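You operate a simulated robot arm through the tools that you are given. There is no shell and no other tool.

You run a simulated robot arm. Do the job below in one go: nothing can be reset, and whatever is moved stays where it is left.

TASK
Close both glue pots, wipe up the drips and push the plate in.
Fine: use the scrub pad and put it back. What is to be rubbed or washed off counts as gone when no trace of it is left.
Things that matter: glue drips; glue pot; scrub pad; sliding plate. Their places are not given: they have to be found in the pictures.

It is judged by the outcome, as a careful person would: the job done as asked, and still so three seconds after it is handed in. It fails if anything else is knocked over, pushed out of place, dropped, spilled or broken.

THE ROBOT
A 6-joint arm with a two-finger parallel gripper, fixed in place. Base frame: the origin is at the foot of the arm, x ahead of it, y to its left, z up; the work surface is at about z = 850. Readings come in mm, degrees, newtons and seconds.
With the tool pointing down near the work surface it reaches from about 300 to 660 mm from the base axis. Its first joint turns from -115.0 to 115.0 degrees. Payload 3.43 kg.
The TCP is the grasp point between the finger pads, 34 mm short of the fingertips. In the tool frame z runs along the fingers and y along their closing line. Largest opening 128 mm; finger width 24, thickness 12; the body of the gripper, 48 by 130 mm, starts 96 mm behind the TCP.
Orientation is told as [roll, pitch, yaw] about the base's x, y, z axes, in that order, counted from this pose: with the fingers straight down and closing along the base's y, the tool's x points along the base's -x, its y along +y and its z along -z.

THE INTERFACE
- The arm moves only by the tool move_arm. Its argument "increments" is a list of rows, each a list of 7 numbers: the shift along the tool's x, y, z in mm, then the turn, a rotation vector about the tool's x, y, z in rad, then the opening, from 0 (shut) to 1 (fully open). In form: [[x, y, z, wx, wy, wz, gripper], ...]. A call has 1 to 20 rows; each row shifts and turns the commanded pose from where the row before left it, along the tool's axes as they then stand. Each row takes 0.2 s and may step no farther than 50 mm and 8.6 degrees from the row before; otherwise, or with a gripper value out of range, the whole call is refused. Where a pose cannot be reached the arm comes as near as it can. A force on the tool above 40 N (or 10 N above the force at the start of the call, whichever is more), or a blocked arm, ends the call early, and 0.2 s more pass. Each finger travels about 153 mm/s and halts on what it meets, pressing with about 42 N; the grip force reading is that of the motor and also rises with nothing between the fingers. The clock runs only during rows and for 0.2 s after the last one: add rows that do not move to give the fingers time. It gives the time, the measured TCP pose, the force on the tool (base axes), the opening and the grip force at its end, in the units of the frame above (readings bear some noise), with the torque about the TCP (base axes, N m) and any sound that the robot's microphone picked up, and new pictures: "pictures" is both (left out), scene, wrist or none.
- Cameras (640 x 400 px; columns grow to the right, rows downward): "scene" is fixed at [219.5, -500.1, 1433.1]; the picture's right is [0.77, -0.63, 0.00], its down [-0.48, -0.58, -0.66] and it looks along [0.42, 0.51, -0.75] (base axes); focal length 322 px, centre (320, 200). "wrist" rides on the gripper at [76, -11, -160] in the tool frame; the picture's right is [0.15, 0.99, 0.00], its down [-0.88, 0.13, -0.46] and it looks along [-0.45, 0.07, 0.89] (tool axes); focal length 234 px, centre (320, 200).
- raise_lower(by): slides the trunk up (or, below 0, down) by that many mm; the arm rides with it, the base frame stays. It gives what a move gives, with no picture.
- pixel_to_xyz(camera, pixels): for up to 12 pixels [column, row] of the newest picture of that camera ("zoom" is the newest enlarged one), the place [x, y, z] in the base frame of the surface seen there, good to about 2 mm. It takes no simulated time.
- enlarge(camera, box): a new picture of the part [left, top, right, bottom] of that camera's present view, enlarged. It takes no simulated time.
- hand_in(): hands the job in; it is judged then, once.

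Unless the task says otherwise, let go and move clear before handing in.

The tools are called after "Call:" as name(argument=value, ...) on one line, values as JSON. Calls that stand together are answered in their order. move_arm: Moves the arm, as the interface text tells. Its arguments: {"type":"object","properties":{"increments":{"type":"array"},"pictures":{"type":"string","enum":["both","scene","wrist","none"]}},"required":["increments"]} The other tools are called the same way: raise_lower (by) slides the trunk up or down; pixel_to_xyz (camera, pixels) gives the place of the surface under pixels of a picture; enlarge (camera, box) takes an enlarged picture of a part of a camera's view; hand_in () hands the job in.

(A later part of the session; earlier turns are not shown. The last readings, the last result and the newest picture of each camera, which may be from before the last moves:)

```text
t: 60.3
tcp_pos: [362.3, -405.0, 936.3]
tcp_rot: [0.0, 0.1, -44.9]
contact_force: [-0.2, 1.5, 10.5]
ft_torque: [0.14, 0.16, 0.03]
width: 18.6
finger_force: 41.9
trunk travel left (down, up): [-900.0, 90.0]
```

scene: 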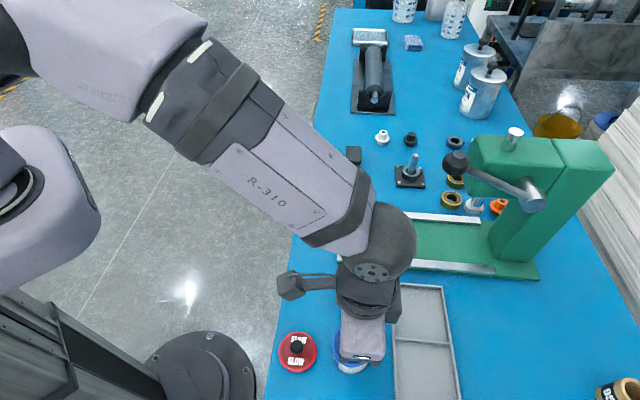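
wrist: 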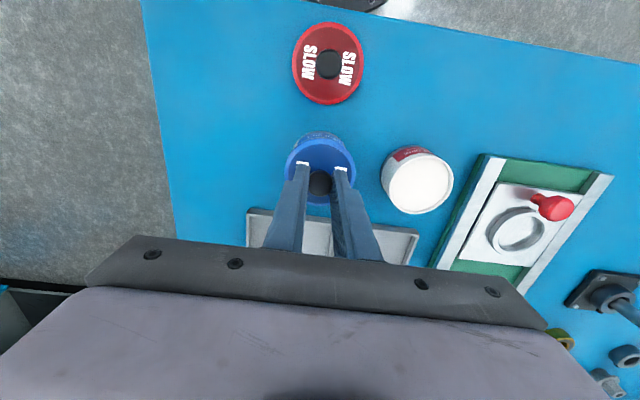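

Contact of about 10 N at TCP z=936.3, i.e. right at rim height, with the load on the front side of the rim. I'll look closely at how the lid sits.

Call:
move_arm(increments=[[0, 0, 0, 0, 0, 0, 0.05]], pictures="both")

Call:
enlarge(camera="scene", box=[325, 320, 385, 380])

Call:
enlarge(camera="wrist", box=[280, 120, 370, 210])

```text
t: 60.7
tcp_pos: [363.1, -404.9, 936.9]
tcp_rot: [0.0, 0.0, -45.1]
contact_force: [-0.1, 0.5, 12.8]
ft_torque: [0.14, 0.18, -0.01]
width: 18.1
finger_force: 42.2
trunk travel left (down, up): [-900.0, 90.0]
```

scene: 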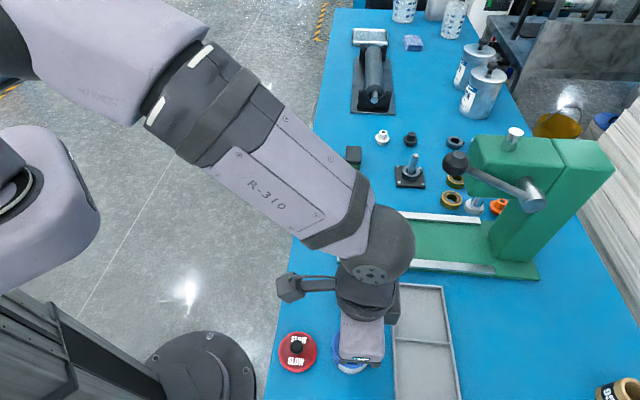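
wrist: 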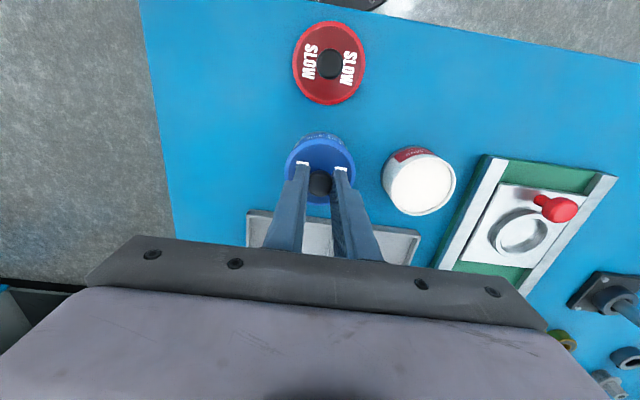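

```text
6.67 times, centred on (355, 350) of scene
```

zoom: 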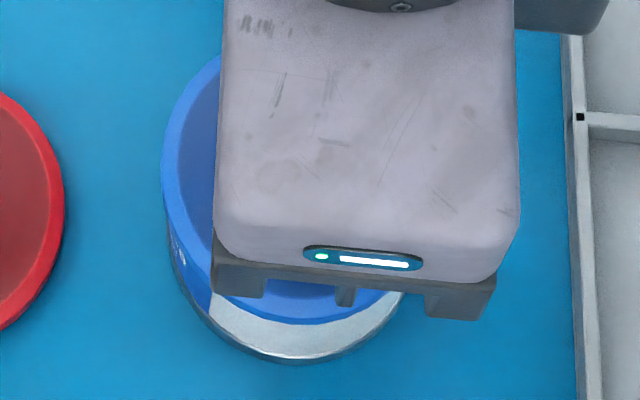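

```text
4.44 times, centred on (325, 165) of wrist
```

zoom: 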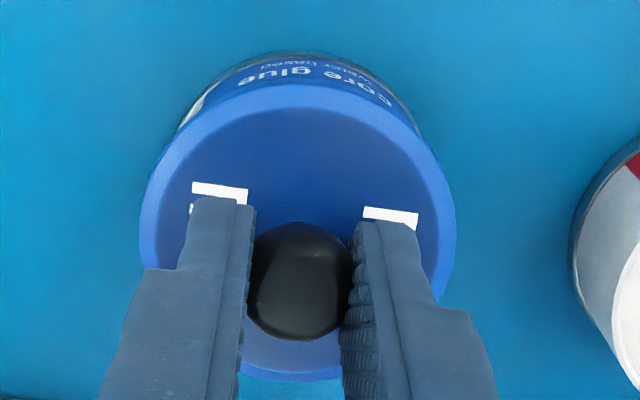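

I'll look at the red lid's side profile to understand how these lids fit (skirt or plug).

Call:
enlarge(camera="scene", box=[270, 325, 325, 378])

Call:
enlarge(camera="wrist", box=[285, 15, 375, 110])

Call:
enlarge(camera="wrist", box=[295, 125, 345, 160])

```text
7.55 times, centred on (298, 352) of scene
```

zoom: 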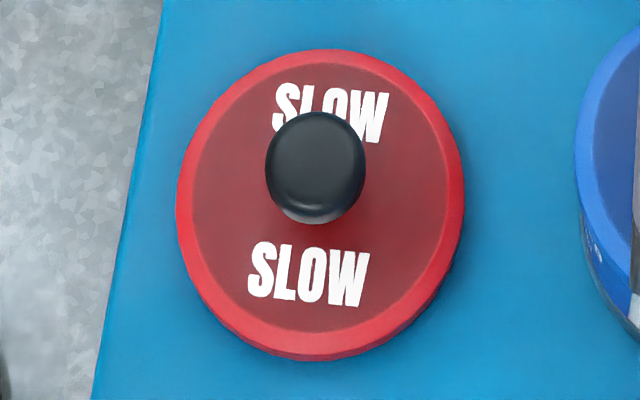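

```text
4.21 times, centred on (330, 62) of wrist
```

zoom: 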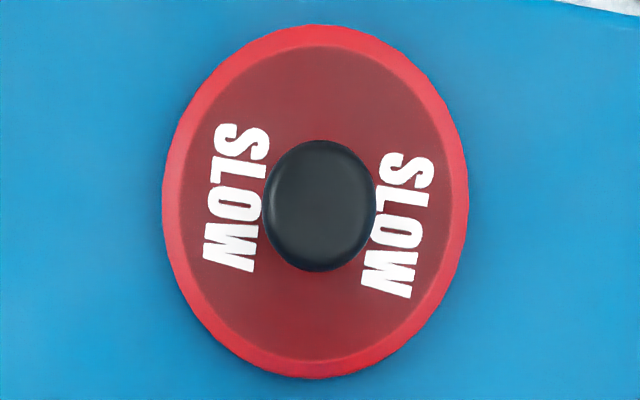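

```text
11.43 times, centred on (320, 142) of wrist
```

zoom: 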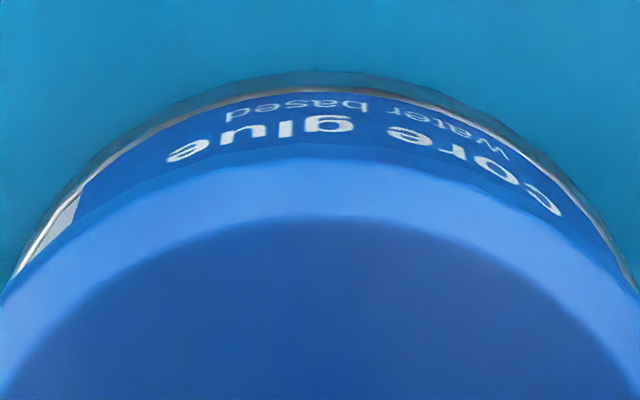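

The lids have a short skirt, so it may be catching on the front of the rim. I'll ease off slightly, nudge 1.2 mm toward the front, and press again to see if it drops on.

Call:
move_arm(increments=[[0, 0, -1.5, 0, 0, 0, 0.05], [1.2, 0, 0, 0, 0, 0, 0.05], [0, 0, 1.5, 0, 0, 0, 0.05], [0, 0, 0.7, 0, 0, 0, 0.05], [0, 0, 0, 0, 0, 0, 0.05]], pictures="none")

```text
t: 61.9
tcp_pos: [361.7, -404.8, 937.1]
tcp_rot: [-0.1, 0.0, -45.0]
contact_force: [1.9, -0.2, 14.8]
ft_torque: [0.15, 0.1, -0.03]
width: 18.5
finger_force: 41.6
trunk travel left (down, up): [-900.0, 90.0]
```

No drop. I'll try the opposite direction.

Call:
move_arm(increments=[[0, 0, -2.0, 0, 0, 0, 0.05], [-2.4, 0, 0, 0, 0, 0, 0.05], [0, 0, 1.5, 0, 0, 0, 0.05], [0, 0, 0.6, 0, 0, 0, 0.05], [0, 0, 0, 0, 0, 0, 0.05]], pictures="none")

```text
t: 63.1
tcp_pos: [363.2, -403.8, 936.3]
tcp_rot: [0.0, 0.1, -45.1]
contact_force: [-3.7, 4.5, 14.4]
ft_torque: [0.35, 0.31, 0.0]
width: 18.4
finger_force: 41.8
trunk travel left (down, up): [-900.0, 90.0]
```

The lateral reaction is small and mostly friction. I'll measure lid and pot base outlines from the wrist view to judge their relative offset.

Call:
move_arm(increments=[[0, 0, -2.5, 0, 0, 0, 0.05], [1.2, 0, 0, 0, 0, 0, 0.05], [0, 0, 0, 0, 0, 0, 0.05]], pictures="both")

Call:
enlarge(camera="wrist", box=[280, 120, 370, 176])

```text
t: 63.9
tcp_pos: [362.8, -406.2, 938.3]
tcp_rot: [0.0, 0.2, -45.0]
contact_force: [0.2, -1.0, 0.3]
ft_torque: [0.0, -0.02, 0.0]
width: 18.9
finger_force: 42.1
trunk travel left (down, up): [-900.0, 90.0]
```

scene: 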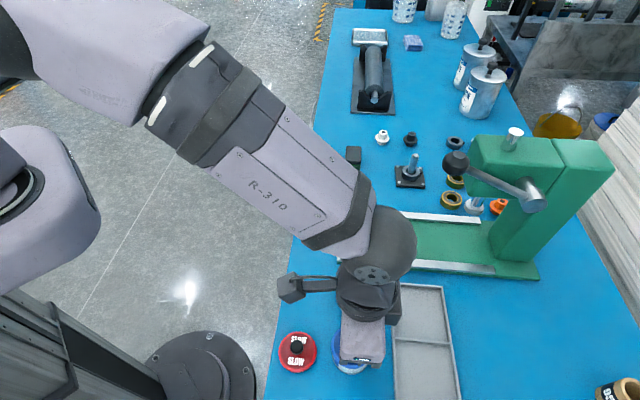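
wrist: 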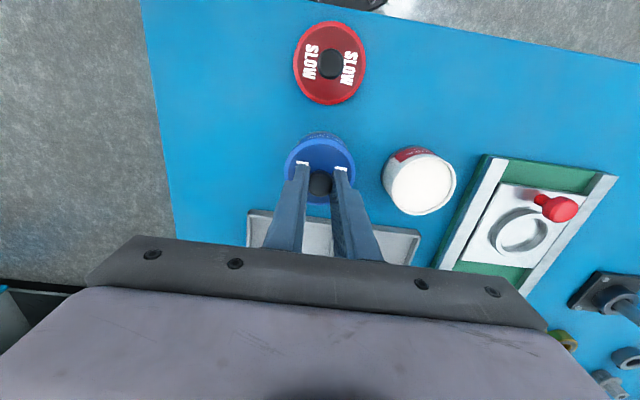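

```text
7.11 times, centred on (325, 148) of wrist
```

zoom: 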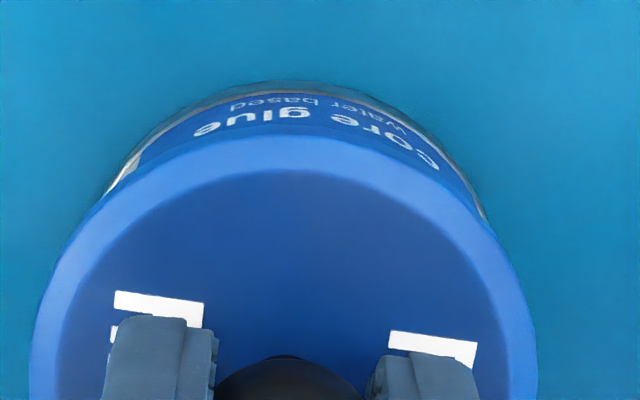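

Call:
pixel_to_xyz(camera="zoom", pixels=[[285, 140], [103, 225], [488, 252], [60, 290], [525, 320], [190, 165], [390, 170], [275, 88], [135, 165], [465, 188], [200, 110], [370, 105]])

```text
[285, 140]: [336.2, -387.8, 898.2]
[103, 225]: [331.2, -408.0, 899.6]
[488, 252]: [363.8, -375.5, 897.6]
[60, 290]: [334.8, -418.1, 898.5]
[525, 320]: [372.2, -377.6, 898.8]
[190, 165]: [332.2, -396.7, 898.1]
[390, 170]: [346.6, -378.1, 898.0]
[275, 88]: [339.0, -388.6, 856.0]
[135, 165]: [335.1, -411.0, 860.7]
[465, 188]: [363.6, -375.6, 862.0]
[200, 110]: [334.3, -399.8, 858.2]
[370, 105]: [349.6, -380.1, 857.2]
```

The fit suggests the lid is about 1–1.5 mm off toward −u and −v. I'll shift it by that amount and press gently.

Call:
move_arm(increments=[[-0.8, 1.2, 0, 0, 0, 0, 0.05], [0, 0, 1.2, 0, 0, 0, 0.05], [0, 0, 1.0, 0, 0, 0, 0.05], [0, 0, 0, 0, 0, 0, 0.05]], pictures="none")

```text
t: 64.9
tcp_pos: [365.4, -405.8, 934.6]
tcp_rot: [0.2, 0.2, -44.9]
contact_force: [0.8, -0.1, 0.4]
ft_torque: [0.0, -0.02, -0.02]
width: 18.8
finger_force: 41.8
trunk travel left (down, up): [-900.0, 90.0]
```

It went down to 934.6 with no force, so the skirt (or plug) is now passing the rim. Continuing gently downward.

Call:
move_arm(increments=[[0, 0, 1.0, 0, 0, 0, 0.05], [0, 0, 1.0, 0, 0, 0, 0.05], [0, 0, 0, 0, 0, 0, 0.05]], pictures="none")

```text
t: 65.7
tcp_pos: [364.4, -404.8, 934.5]
tcp_rot: [0.0, 0.0, -45.0]
contact_force: [-0.6, 0.2, 8.5]
ft_torque: [-0.11, -0.17, -0.02]
width: 18.6
finger_force: 42.2
trunk travel left (down, up): [-900.0, 90.0]
```

Now contact at z≈934.5, nearly 3 mm lower than before, but loaded toward the back side. Checking the view.

Call:
move_arm(increments=[[0, 0, 0.5, 0, 0, 0, 0.05], [0, 0, 0, 0, 0, 0, 0.05]], pictures="both")

Call:
enlarge(camera="wrist", box=[280, 120, 370, 176])

Call:
enlarge(camera="scene", box=[325, 325, 385, 380])

```text
t: 66.3
tcp_pos: [363.3, -404.6, 935.7]
tcp_rot: [0.0, 0.0, -45.1]
contact_force: [-1.6, -0.6, 14.8]
ft_torque: [-0.28, -0.21, -0.02]
width: 18.7
finger_force: 42.4
trunk travel left (down, up): [-900.0, 90.0]
```

scene: 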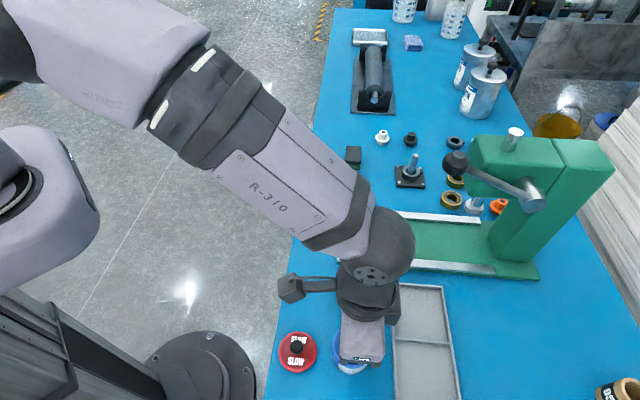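
wrist: 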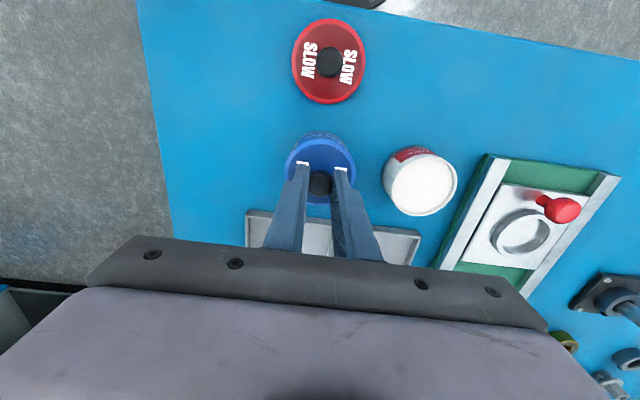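

```text
7.11 times, centred on (325, 148) of wrist
```

zoom: 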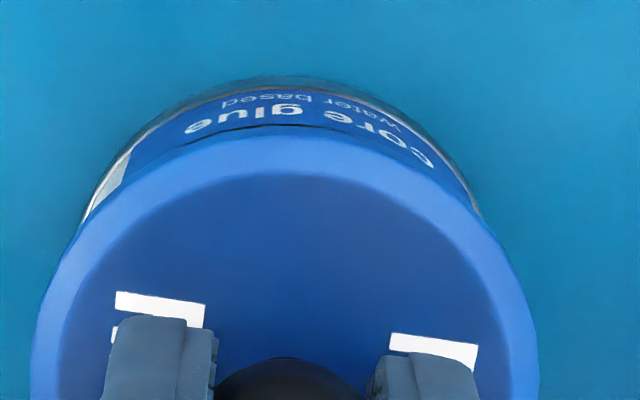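

```text
7.27 times, centred on (355, 352) of scene
```

zoom: 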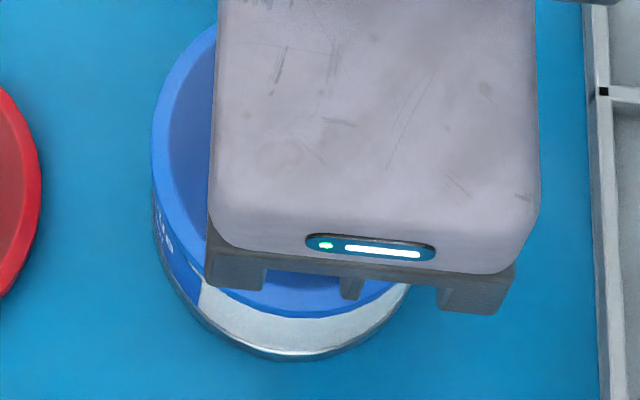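

I'll measure the lid's rim heights now, from both cameras, to see whether it sits level and how deep.

Call:
pixel_to_xyz(camera="wrist", pixels=[[319, 140], [293, 152], [348, 156], [288, 164], [353, 168], [305, 143], [335, 145], [330, 197], [315, 199]])

Call:
pixel_to_xyz(camera="zoom", pixels=[[162, 100], [156, 140], [158, 170], [175, 230], [190, 255], [270, 308], [330, 312], [370, 300], [185, 60], [205, 35]])

```text
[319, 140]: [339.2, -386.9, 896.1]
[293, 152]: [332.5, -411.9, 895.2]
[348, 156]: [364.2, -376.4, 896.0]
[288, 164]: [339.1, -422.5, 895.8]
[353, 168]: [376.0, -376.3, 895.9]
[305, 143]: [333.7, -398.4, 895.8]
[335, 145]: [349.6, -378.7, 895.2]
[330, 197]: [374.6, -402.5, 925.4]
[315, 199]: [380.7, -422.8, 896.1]
```

```text
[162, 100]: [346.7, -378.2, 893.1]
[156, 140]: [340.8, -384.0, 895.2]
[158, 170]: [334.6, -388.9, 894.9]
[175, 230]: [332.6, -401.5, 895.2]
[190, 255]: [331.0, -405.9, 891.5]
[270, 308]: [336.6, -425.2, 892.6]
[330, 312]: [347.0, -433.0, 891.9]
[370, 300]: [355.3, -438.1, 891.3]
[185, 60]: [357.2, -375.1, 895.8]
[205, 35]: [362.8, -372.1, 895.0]
```

The lid is level with its bottom about 2 mm below the rim, nearly concentric, but the load is on the back edge. I'll ease off, nudge 0.6 mm toward the back and press again.

Call:
move_arm(increments=[[0, 0, -0.8, 0, 0, 0, 0.05], [-0.6, 0, 0, 0, 0, 0, 0.05], [0, 0, 0.8, 0, 0, 0, 0.05], [0, 0, 0, 0, 0, 0, 0.05]], pictures="none")

```text
t: 67.3
tcp_pos: [364.2, -405.5, 935.1]
tcp_rot: [0.1, 0.1, -44.9]
contact_force: [-2.2, -1.1, 13.5]
ft_torque: [-0.06, -0.01, 0.02]
width: 18.4
finger_force: 41.7
trunk travel left (down, up): [-900.0, 90.0]
```

The load is now centred (torque nearly zero) – the lid sits evenly on the pot. Easing off the pressure, then releasing the knob.

Call:
move_arm(increments=[[0, 0, -1.2, 0, 0, 0, 0.05], [0, 0, 0, 0, 0, 0, 0.18], [0, 0, 0, 0, 0, 0, 0.25], [0, 0, 0, 0, 0, 0, 0.35], [0, 0, 0, 0, 0, 0, 0.35]], pictures="both")

Call:
enlarge(camera="wrist", box=[275, 120, 365, 210])

```text
t: 68.5
tcp_pos: [364.7, -404.7, 934.0]
tcp_rot: [0.1, 0.2, -45.0]
contact_force: [-0.6, 0.2, 0.4]
ft_torque: [-0.03, -0.01, -0.01]
width: 44.8
finger_force: 0.1
trunk travel left (down, up): [-900.0, 90.0]
heard: snap
```

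scene: 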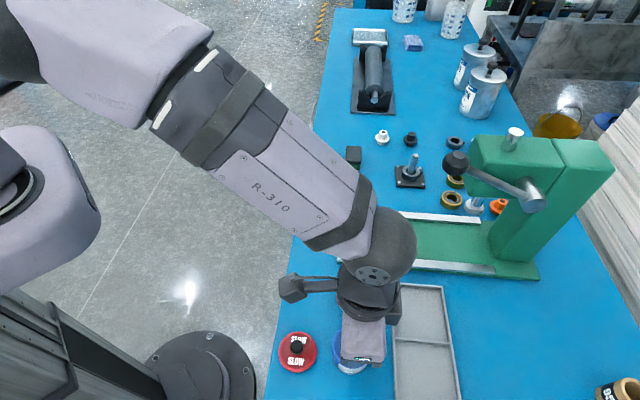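
wrist: 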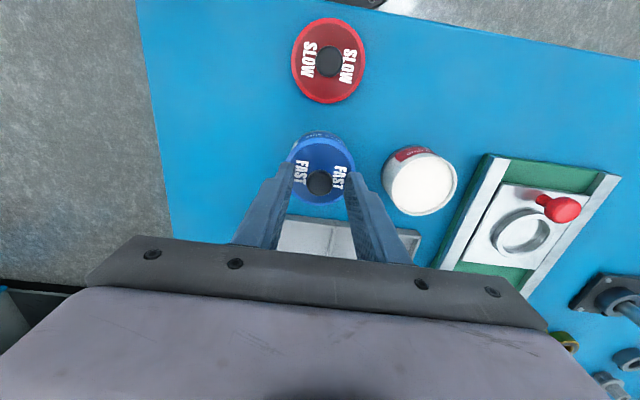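

```text
4.44 times, centred on (320, 165) of wrist
```

zoom: 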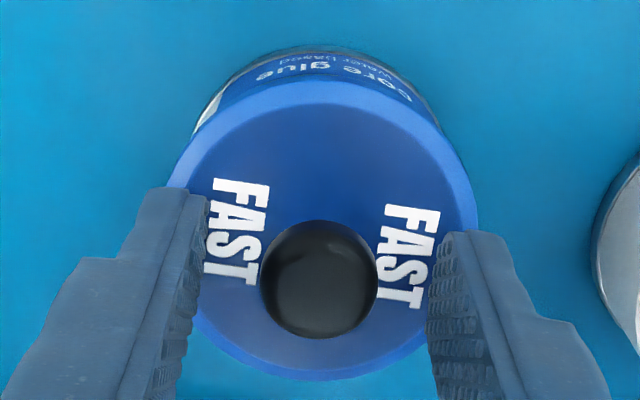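

A "snap" was heard – the blue lid is closed on its pot. I'll rise clear and head to the red lid.

Call:
move_arm(increments=[[0, 0, -20, 0, 0, 0, 0.4], [0, 0, -25, 0, 0, 0, 0.45], [0, 0, -25, 0, 0, 0, 0.45], [0, 0, 0, 0, 0, 0, 0.45]], pictures="both")

Call:
enlarge(camera="wrist", box=[270, 20, 460, 220])

```text
t: 69.5
tcp_pos: [366.8, -406.0, 1004.3]
tcp_rot: [-0.1, 0.2, -45.0]
contact_force: [0.4, -0.2, 0.5]
ft_torque: [0.02, -0.01, 0.0]
width: 57.5
finger_force: 0.1
trunk travel left (down, up): [-900.0, 90.0]
```

scene: 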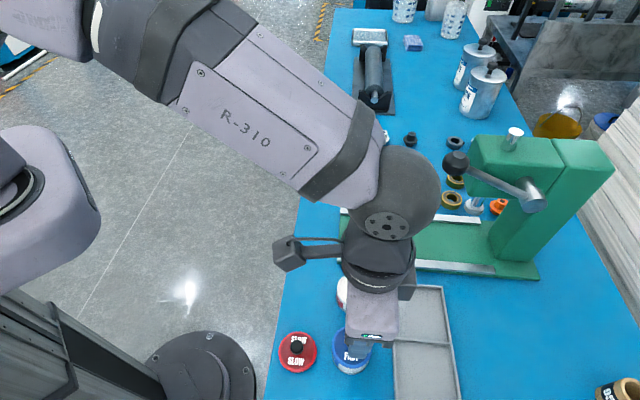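
wrist: 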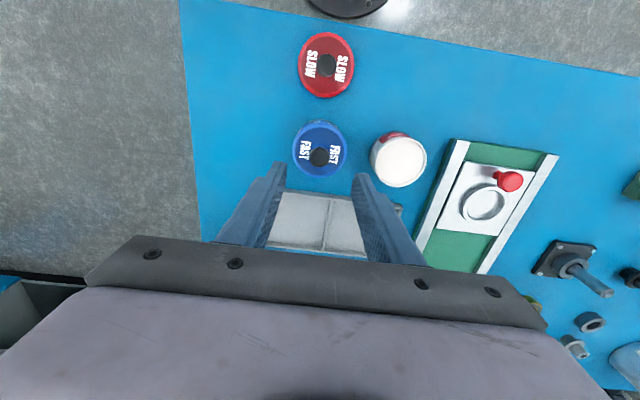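

```text
2.00 times, centred on (365, 120) of wrist
```

zoom: 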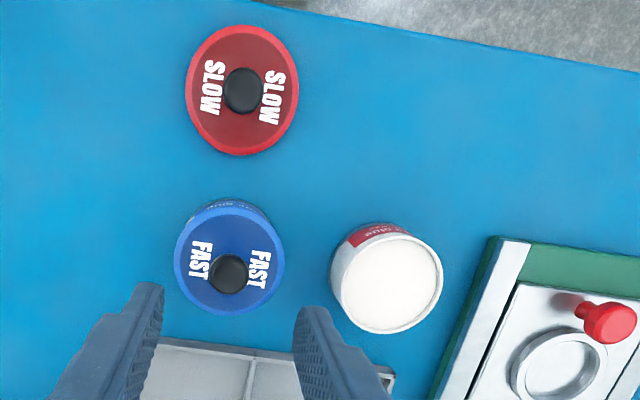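

Now measuring the red lid and the red-labelled pot's rim precisely.

Call:
enlarge(camera="wrist", box=[360, 125, 440, 195])

```text
5.71 times, centred on (400, 160) of wrist
```

zoom: 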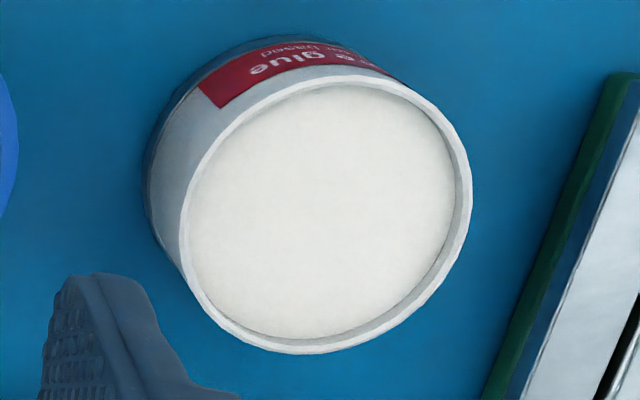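

Call:
pixel_to_xyz(camera="zoom", pixels=[[340, 81], [467, 190], [305, 349], [184, 225], [236, 119], [431, 109], [425, 296], [213, 312], [280, 92], [385, 328], [188, 265], [463, 165]])

Call:
enlarge(camera="wrist", box=[285, 20, 370, 110])

```text
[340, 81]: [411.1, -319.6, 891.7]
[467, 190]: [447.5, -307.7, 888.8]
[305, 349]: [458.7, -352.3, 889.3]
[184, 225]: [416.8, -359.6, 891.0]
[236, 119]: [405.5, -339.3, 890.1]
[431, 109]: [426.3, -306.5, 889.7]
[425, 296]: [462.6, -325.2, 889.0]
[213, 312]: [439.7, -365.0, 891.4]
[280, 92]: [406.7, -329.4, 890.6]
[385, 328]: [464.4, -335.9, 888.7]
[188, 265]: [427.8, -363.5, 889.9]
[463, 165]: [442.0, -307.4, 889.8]
```

```text
4.44 times, centred on (328, 65) of wrist
```

zoom: 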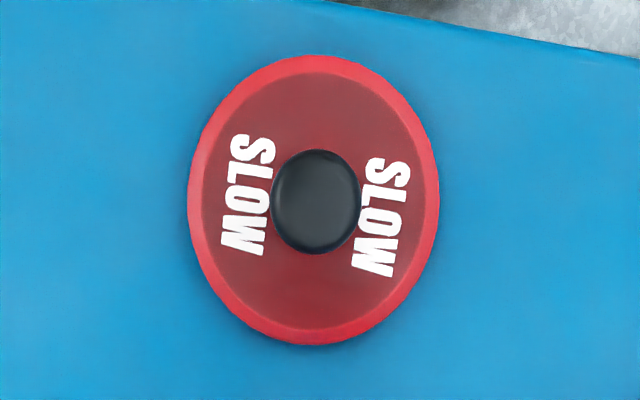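

Call:
pixel_to_xyz(camera="zoom", pixels=[[192, 195], [435, 205], [322, 60], [308, 338], [316, 200], [276, 200], [356, 200], [318, 155], [316, 250], [235, 95], [400, 310], [405, 105]])

```text
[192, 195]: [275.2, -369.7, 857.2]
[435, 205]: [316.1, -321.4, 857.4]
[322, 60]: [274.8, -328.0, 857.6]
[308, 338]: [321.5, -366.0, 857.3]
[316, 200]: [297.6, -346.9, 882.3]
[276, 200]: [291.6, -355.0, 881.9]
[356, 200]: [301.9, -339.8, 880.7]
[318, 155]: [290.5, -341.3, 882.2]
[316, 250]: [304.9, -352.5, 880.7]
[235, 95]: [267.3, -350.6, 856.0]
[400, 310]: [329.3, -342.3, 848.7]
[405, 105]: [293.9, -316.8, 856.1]
```

Red lid knob centre is at about (297.3,-346.7); the red-labelled pot's rim centre is at about (435.3,-335.6). Moving over the red lid.

Call:
move_arm(increments=[[30.3, -2.4, 0, 0, 0, 0, 0.45], [30.3, -2.4, 0, 0, 0, 0, 0.45], [30.3, -2.4, 0, 0, 0, 0, 0.45], [0, 0, 30, 0, 0, 0, 0.45], [0, 0, 30, 0, 0, 0, 0.45], [0, 0, 0, 0, 0, 0, 0.45]], pictures="both")

Call:
enlarge(camera="wrist", box=[250, 110, 390, 200])

```text
t: 70.9
tcp_pos: [296.0, -346.8, 943.4]
tcp_rot: [-0.1, 0.2, -45.0]
contact_force: [0.4, -0.1, -0.6]
ft_torque: [0.01, 0.0, 0.03]
width: 57.8
finger_force: 0.0
trunk travel left (down, up): [-900.0, 90.0]
```

scene: 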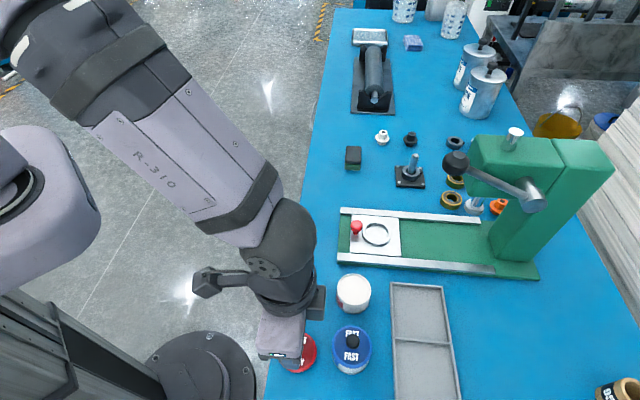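
wrist: 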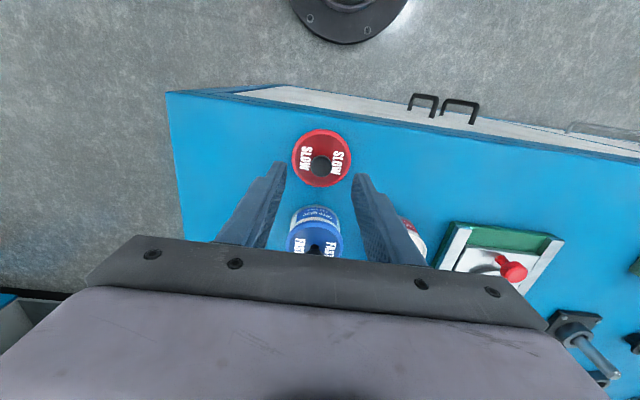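

```text
4.44 times, centred on (320, 155) of wrist
```

zoom: 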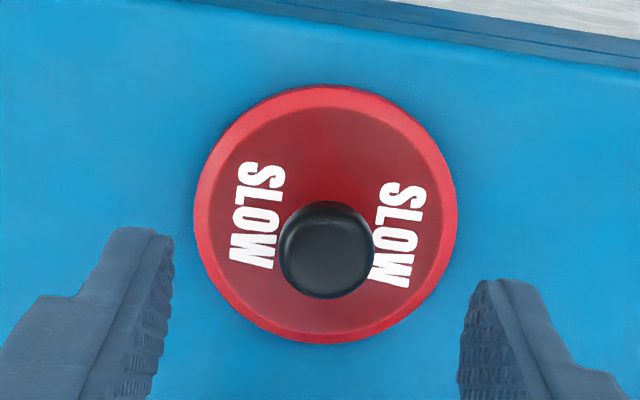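

Call:
pixel_to_xyz(camera="zoom", pixels=[[326, 249], [285, 249], [368, 249], [326, 208], [326, 292], [198, 215], [452, 210], [325, 92], [325, 338]])

```text
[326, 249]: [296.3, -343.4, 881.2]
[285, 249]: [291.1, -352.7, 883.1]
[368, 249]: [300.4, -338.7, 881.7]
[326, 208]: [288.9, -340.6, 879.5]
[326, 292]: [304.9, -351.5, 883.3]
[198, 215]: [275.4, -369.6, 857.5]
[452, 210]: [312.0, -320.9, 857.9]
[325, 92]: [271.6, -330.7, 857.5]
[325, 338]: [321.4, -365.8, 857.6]
```

Aligned within a millimetre. Descending and gripping the red knob.

Call:
move_arm(increments=[[0, 0, 15.5, 0, 0, 0, 0.45], [0, 0, 15.5, 0, 0, 0, 0.45], [0, 0, 15.5, 0, 0, 0, 0.45], [0, 0, 0, 0, 0, 0, 0.3], [0, 0, 0, 0, 0, 0, 0.2], [0, 0, 0, 0, 0, 0, 0.08], [0, 0, 0, 0, 0, 0, 0.05], [0, 0, 0, 0, 0, 0, 0.05]], pictures="wrist")

```text
t: 72.7
tcp_pos: [295.4, -345.9, 898.8]
tcp_rot: [0.0, 0.1, -45.0]
contact_force: [0.8, 0.4, 0.1]
ft_torque: [-0.05, 0.02, -0.03]
width: 18.4
finger_force: 41.7
trunk travel left (down, up): [-900.0, 90.0]
```

wrist: 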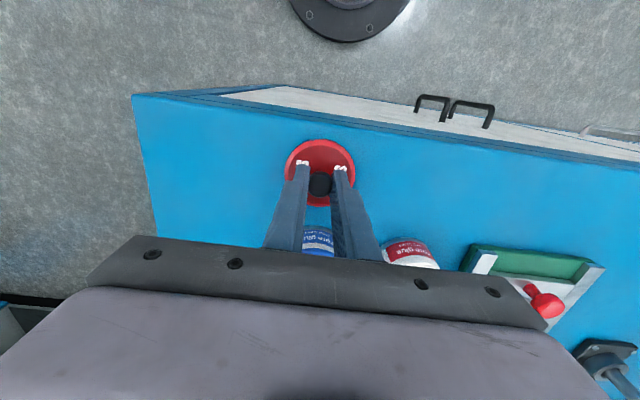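

Gripped. Lifting the red lid and carrying it over to the red-labelled pot.

Call:
move_arm(increments=[[0, 0, -10, 0, 0, 0, 0.05], [0, 0, -30, 0, 0, 0, 0.05], [0, 0, -35, 0, 0, 0, 0.05], [0, 0, 0, 0, 0, 0, 0.05]], pictures="wrist")

```text
t: 73.7
tcp_pos: [296.8, -348.2, 972.8]
tcp_rot: [0.0, 0.2, -45.0]
contact_force: [-0.4, -0.9, 0.5]
ft_torque: [-0.01, 0.01, 0.0]
width: 18.5
finger_force: 42.3
trunk travel left (down, up): [-900.0, 90.0]
```

wrist: 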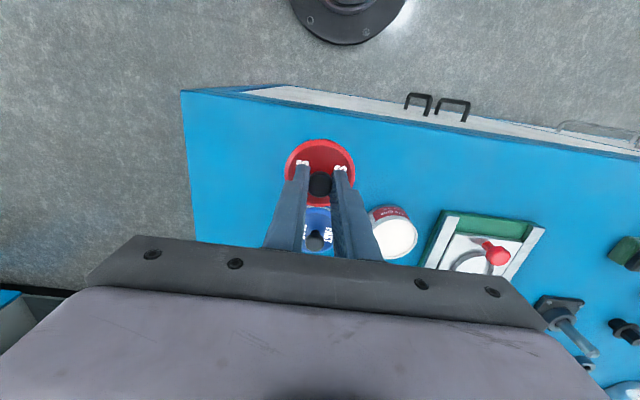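

Call:
move_arm(increments=[[-22.6, 26.7, 0, 0, 0, 0, 0.05], [-22.6, 26.8, 0, 0, 0, 0, 0.05], [-22.6, 26.7, 0, 0, 0, 0, 0.05], [-22.6, 26.8, 0, 0, 0, 0, 0.05], [0, 0, 0, 0, 0, 0, 0.05]], pictures="both")

Call:
enlarge(camera="wrist", box=[275, 120, 365, 176])

```text
t: 74.9
tcp_pos: [435.1, -334.8, 972.4]
tcp_rot: [0.1, 0.3, -45.0]
contact_force: [0.4, -0.2, 0.4]
ft_torque: [0.03, 0.0, 0.0]
width: 18.6
finger_force: 41.5
trunk travel left (down, up): [-900.0, 90.0]
```

scene: 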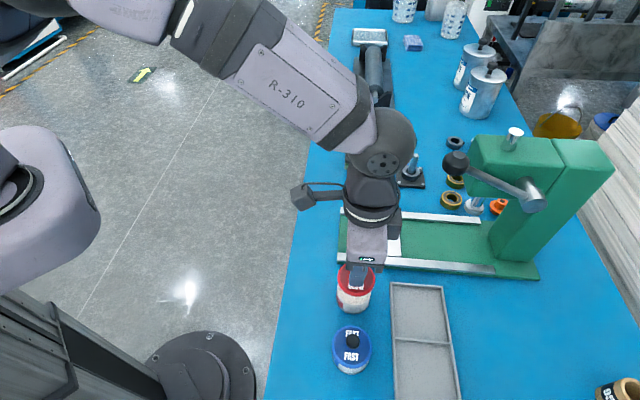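
wrist: 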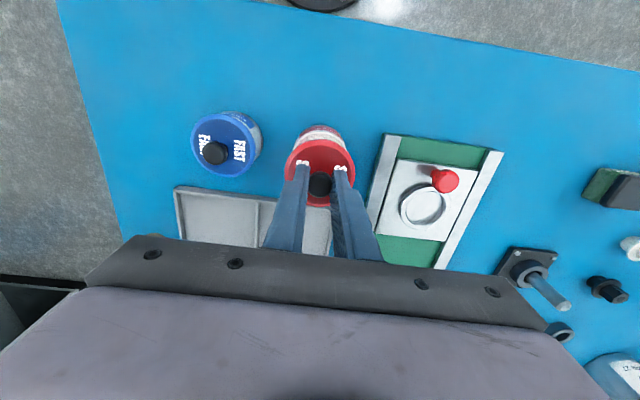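

```text
7.11 times, centred on (320, 148) of wrist
```

zoom: 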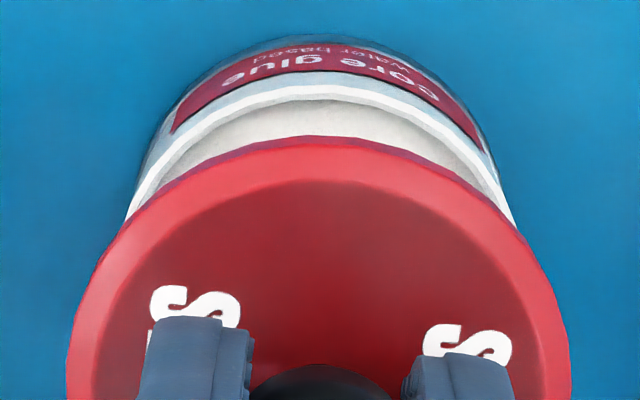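

The lid is over the right pot. Lowering to just above the rim.

Call:
move_arm(increments=[[0, 0, 15, 0, 0, 0, 0.05], [0, 0, 16, 0, 0, 0, 0.05], [0, 0, 0, 0, 0, 0, 0.05]], pictures="wrist")

Call:
enlarge(camera="wrist", box=[275, 120, 365, 176])

```text
t: 75.7
tcp_pos: [436.7, -334.5, 941.6]
tcp_rot: [0.1, 0.2, -45.0]
contact_force: [-0.1, 0.0, -0.7]
ft_torque: [-0.01, 0.03, -0.03]
width: 18.5
finger_force: 41.9
trunk travel left (down, up): [-900.0, 90.0]
```

wrist: 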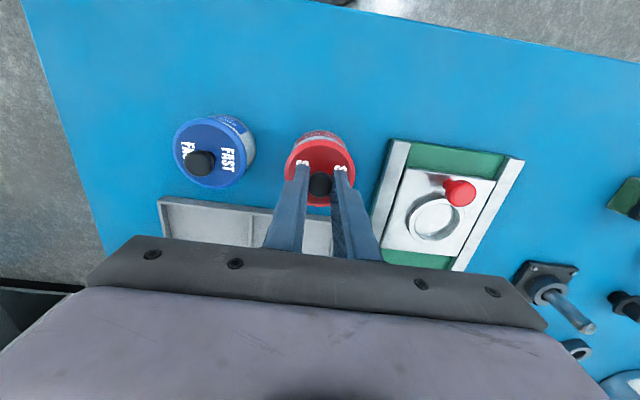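

```text
7.11 times, centred on (320, 148) of wrist
```

zoom: 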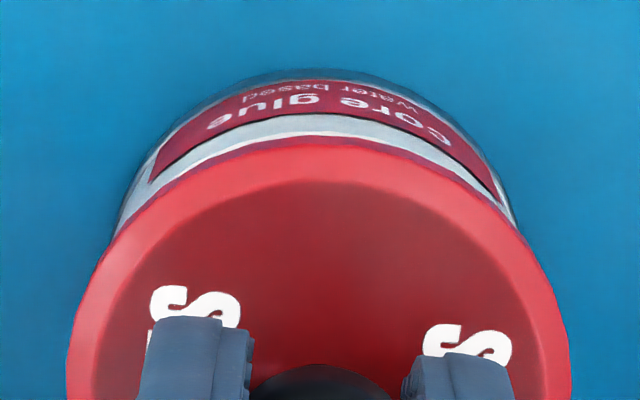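

Grey band is visible symmetrically at the front. Lowering in small steps with the force watched.

Call:
move_arm(increments=[[0, 0, 1.5, 0, 0, 0, 0.05], [0, 0, 1.5, 0, 0, 0, 0.05], [0, 0, 1.5, 0, 0, 0, 0.05], [0, 0, 0, 0, 0, 0, 0.05]], pictures="wrist")

Call:
enlarge(camera="wrist", box=[275, 120, 365, 176])

```text
t: 76.7
tcp_pos: [435.9, -334.2, 936.9]
tcp_rot: [0.1, 0.1, -45.0]
contact_force: [-0.9, -0.6, 3.6]
ft_torque: [0.02, -0.06, 0.02]
width: 18.3
finger_force: 41.6
trunk travel left (down, up): [-900.0, 90.0]
```

wrist: 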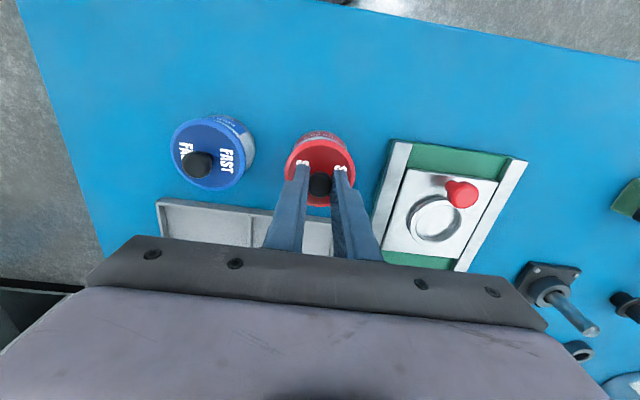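

```text
7.11 times, centred on (320, 148) of wrist
```

zoom: 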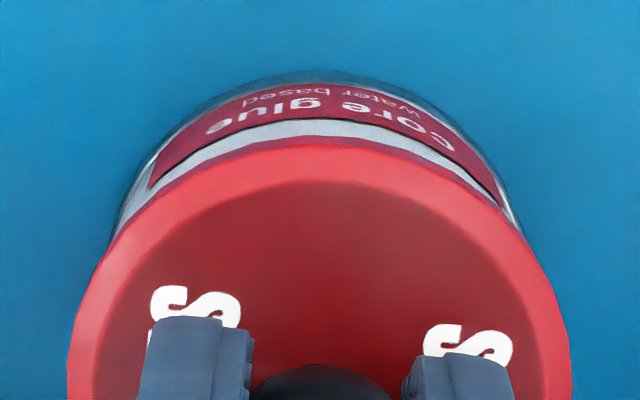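

Light contact (3.6 N), loaded on the +u side – as with the blue lid, it needs a small shift. I'll lift slightly, move 0.8 mm in +u, and lower again.

Call:
move_arm(increments=[[0, 0, -1.0, 0, 0, 0, 0.05], [0, 0.8, 0, 0, 0, 0, 0.05], [0, 0, 1.0, 0, 0, 0, 0.05], [0, 0, 0.7, 0, 0, 0, 0.05], [0, 0, 0, 0, 0, 0, 0.05]], pictures="none")

```text
t: 77.9
tcp_pos: [435.3, -334.9, 936.9]
tcp_rot: [0.1, 0.0, -45.1]
contact_force: [-2.2, 0.2, 5.4]
ft_torque: [0.06, -0.01, -0.02]
width: 18.6
finger_force: 42.0
trunk travel left (down, up): [-900.0, 90.0]
```

The reaction now points to −u/−v. I'll try the other side: 1.4 mm in −u.

Call:
move_arm(increments=[[0, 0, -1.7, 0, 0, 0, 0.05], [0, -1.4, 0, 0, 0, 0, 0.05], [0, 0, 1.2, 0, 0, 0, 0.05], [0, 0, 0.7, 0, 0, 0, 0.05], [0, 0, 0, 0, 0, 0, 0.05]], pictures="none")

```text
t: 79.1
tcp_pos: [434.7, -334.6, 936.6]
tcp_rot: [0.0, 0.3, -45.1]
contact_force: [-1.2, -0.9, 0.1]
ft_torque: [-0.01, 0.01, 0.02]
width: 18.7
finger_force: 42.3
trunk travel left (down, up): [-900.0, 90.0]
```

No contact force now at a lower height – it is slipping in. Continuing down.

Call:
move_arm(increments=[[0, 0, 1.0, 0, 0, 0, 0.05], [0, 0, 0.7, 0, 0, 0, 0.05], [0, 0, 0, 0, 0, 0, 0.05]], pictures="none")

```text
t: 79.9
tcp_pos: [435.9, -334.6, 935.5]
tcp_rot: [0.2, 0.1, -45.0]
contact_force: [0.4, 2.2, 6.7]
ft_torque: [0.06, 0.06, -0.03]
width: 18.6
finger_force: 41.8
trunk travel left (down, up): [-900.0, 90.0]
heard: snap
```

"Snap" heard – the red lid has closed. Releasing and rising clear.

Call:
move_arm(increments=[[0, 0, -0.5, 0, 0, 0, 0.05], [0, 0, 0, 0, 0, 0, 0.18], [0, 0, 0, 0, 0, 0, 0.25], [0, 0, 0, 0, 0, 0, 0.35], [0, 0, 0, 0, 0, 0, 0.35]], pictures="wrist")

Call:
move_arm(increments=[[0, 0, -20, 0, 0, 0, 0.35], [0, 0, -30, 0, 0, 0, 0.35], [0, 0, -30, 0, 0, 0, 0.35], [0, 0, 0, 0, 0, 0, 0.35]], pictures="both")

Call:
enlarge(camera="wrist", box=[180, 80, 420, 230])

```text
t: 81.1
tcp_pos: [434.3, -334.8, 935.4]
tcp_rot: [0.0, 0.3, -45.0]
contact_force: [-0.1, 0.5, 0.7]
ft_torque: [0.0, 0.02, -0.01]
width: 44.7
finger_force: 0.1
trunk travel left (down, up): [-900.0, 90.0]
```

wrist: 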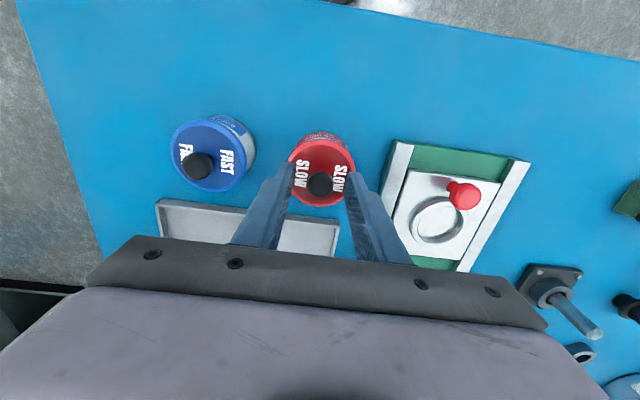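

```text
t: 82.1
tcp_pos: [436.4, -336.4, 1016.1]
tcp_rot: [0.0, 0.2, -45.1]
contact_force: [0.7, -0.4, 0.2]
ft_torque: [0.02, -0.04, -0.02]
width: 44.9
finger_force: 0.1
trunk travel left (down, up): [-900.0, 90.0]
```

scene: 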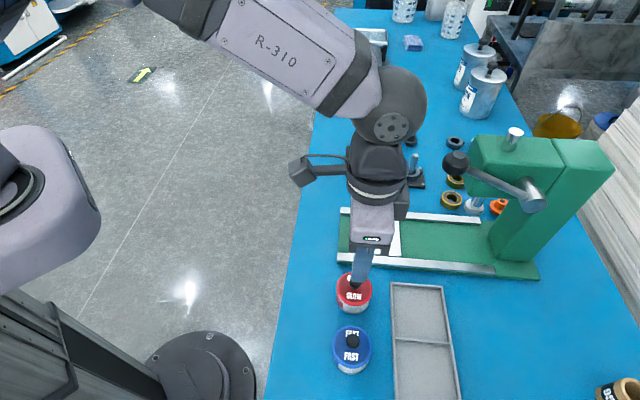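
wrist: 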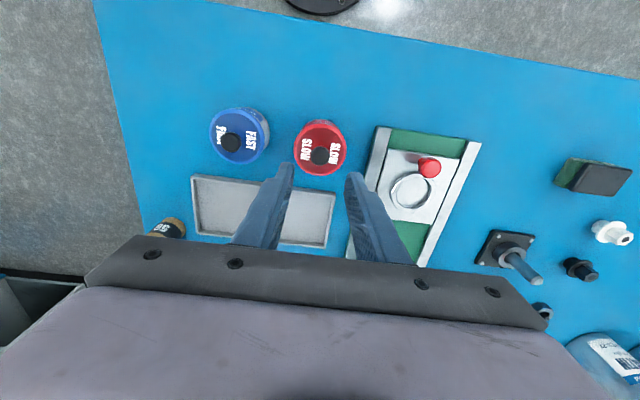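

```text
2.67 times, centred on (300, 155) of wrist
```

zoom: 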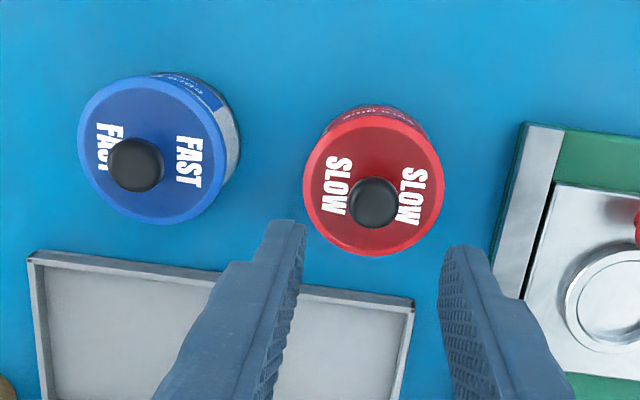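

Both lids are on. I'll verify that both sit at the same height and level.

Call:
pixel_to_xyz(camera="zoom", pixels=[[84, 150], [215, 165], [150, 80], [150, 220], [136, 163], [308, 185], [438, 190], [375, 118], [370, 250], [373, 200]])

Call:
enlarge(camera="scene", box=[310, 270, 410, 385])

```text
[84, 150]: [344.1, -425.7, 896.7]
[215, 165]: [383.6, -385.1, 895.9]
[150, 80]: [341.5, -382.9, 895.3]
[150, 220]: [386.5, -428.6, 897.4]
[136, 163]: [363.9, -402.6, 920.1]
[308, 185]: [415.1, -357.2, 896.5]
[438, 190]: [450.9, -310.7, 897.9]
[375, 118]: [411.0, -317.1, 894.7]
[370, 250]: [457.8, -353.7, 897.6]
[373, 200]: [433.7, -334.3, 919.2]
```

```text
3.48 times, centred on (360, 328) of scene
```

zoom: 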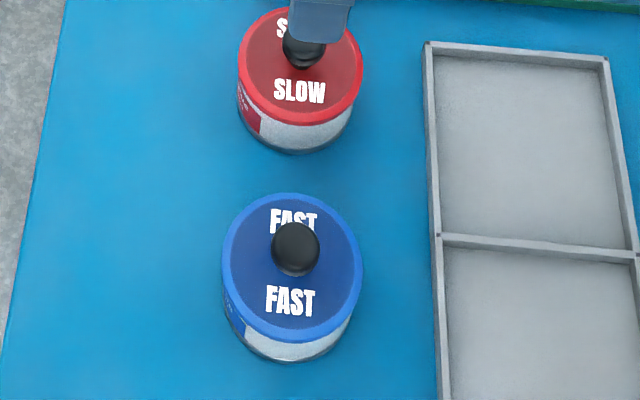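

Both lids sit level at the same height (≈896.5). Next is the sliding plate; I'll study the press geometry to see how far it must go.

Call:
enlarge(camera="scene", box=[400, 180, 560, 290])

Call:
pixel_to_xyz(camera="scene", pixels=[[478, 195], [470, 210], [478, 222], [484, 232], [490, 245], [495, 255], [520, 258], [498, 262], [480, 215], [535, 270], [430, 235], [455, 245]])

Call:
pixel_to_xyz(camera="wrist", pixels=[[429, 166], [389, 150], [459, 157], [435, 223], [365, 222], [410, 192], [396, 192], [425, 192], [410, 178], [410, 206], [378, 130], [478, 145]])

```text
3.64 times, centred on (480, 235) of scene
```

zoom: 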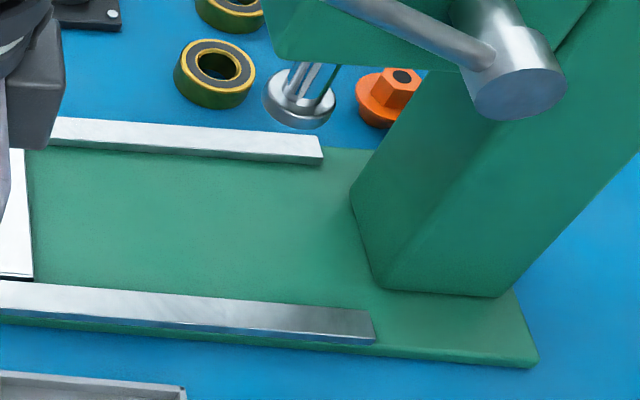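

```text
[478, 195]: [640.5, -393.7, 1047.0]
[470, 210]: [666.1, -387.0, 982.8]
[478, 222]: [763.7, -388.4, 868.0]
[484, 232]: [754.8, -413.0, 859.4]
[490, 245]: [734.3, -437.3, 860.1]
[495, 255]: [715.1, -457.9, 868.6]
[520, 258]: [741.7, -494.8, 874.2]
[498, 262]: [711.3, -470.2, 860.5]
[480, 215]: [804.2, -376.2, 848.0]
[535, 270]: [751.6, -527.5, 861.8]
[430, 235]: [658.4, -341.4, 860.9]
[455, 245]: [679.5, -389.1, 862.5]
```

```text
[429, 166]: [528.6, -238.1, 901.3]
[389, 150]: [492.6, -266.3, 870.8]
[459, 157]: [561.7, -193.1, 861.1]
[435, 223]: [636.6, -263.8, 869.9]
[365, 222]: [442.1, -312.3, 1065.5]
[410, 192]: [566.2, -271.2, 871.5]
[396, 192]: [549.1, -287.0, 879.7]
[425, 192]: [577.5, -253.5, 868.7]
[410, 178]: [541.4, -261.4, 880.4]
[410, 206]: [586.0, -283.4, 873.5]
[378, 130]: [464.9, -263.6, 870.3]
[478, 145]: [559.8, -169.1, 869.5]
```

Plate facts: it spans v≈537–640 between rails that end near v≈818, the column face is at v≈827, and the red ball knob is at about (528,-240) with its top at 901. I'll move in front of the knob and tilt the tool about 40° so that the fingers point toward the press.

Call:
move_arm(increments=[[19, 33, -2.5, 0, 0, 0, 0.45], [19, 33, -2.5, 0, 0, 0, 0.45], [19, 33, -2.5, 0, 0, 0, 0.45], [19, 33, -2.5, 0, 0, 0, 0.45], [0, 0, 0, 0, -0.14, 0, 0.45], [0, 0, 0, 0, -0.14, 0, 0.45], [0, 0, 0, 0, -0.14, 0, 0.45], [0, 0, 0, 0, -0.14, 0, 0.45], [0, 0, 0, 0, -0.138, 0, 0.45], [0, 0, 0, 0, 0, 0, 0.45]], pictures="both")

```text
t: 84.3
tcp_pos: [468.8, -193.2, 1024.6]
tcp_rot: [-1.9, -34.9, -44.9]
contact_force: [0.3, -0.6, -0.1]
ft_torque: [0.0, -0.02, -0.01]
width: 57.7
finger_force: 0.1
out of reach, approached as far as the arm can: row 9
trunk travel left (down, up): [-900.0, 90.0]
```

scene: 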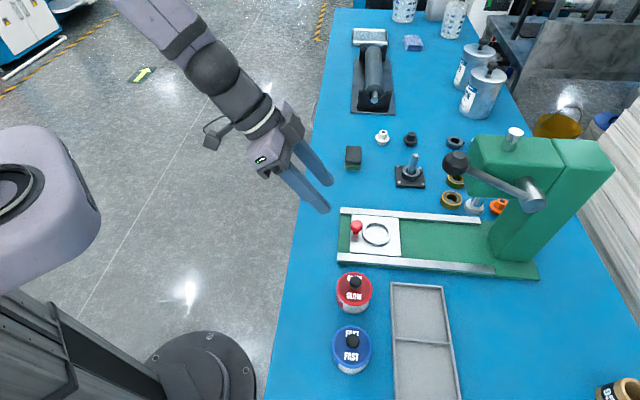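
wrist: 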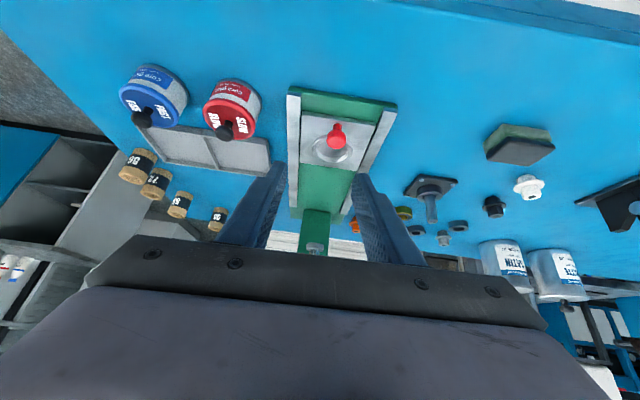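

The tilt stopped near 35° (a joint limit while folded), which is enough. I'll correct the slight roll, and measure the knob from this view.

Call:
enlarge(camera="wrist", box=[280, 80, 400, 180])

Call:
pixel_to_xyz(camera="wrist", pixels=[[335, 130], [335, 125], [328, 135], [342, 135], [335, 142], [303, 114], [376, 121], [332, 160], [317, 150], [352, 150]])

```text
4.00 times, centred on (340, 130) of wrist
```

zoom: 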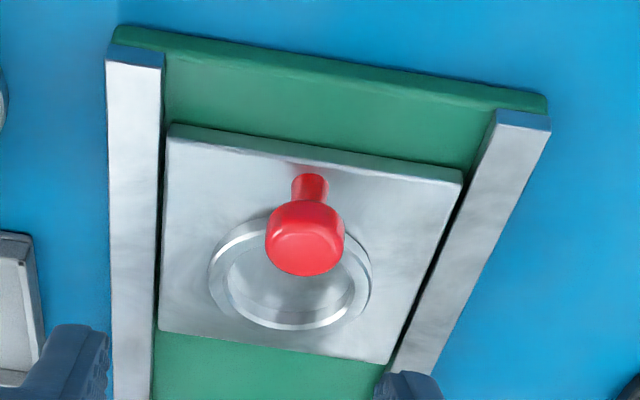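

```text
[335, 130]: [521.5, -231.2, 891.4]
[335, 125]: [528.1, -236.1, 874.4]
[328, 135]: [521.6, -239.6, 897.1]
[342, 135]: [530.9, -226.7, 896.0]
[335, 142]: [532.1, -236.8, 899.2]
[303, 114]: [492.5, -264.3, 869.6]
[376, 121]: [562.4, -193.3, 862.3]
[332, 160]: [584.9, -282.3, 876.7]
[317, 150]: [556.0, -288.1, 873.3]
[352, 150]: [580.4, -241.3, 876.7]
```

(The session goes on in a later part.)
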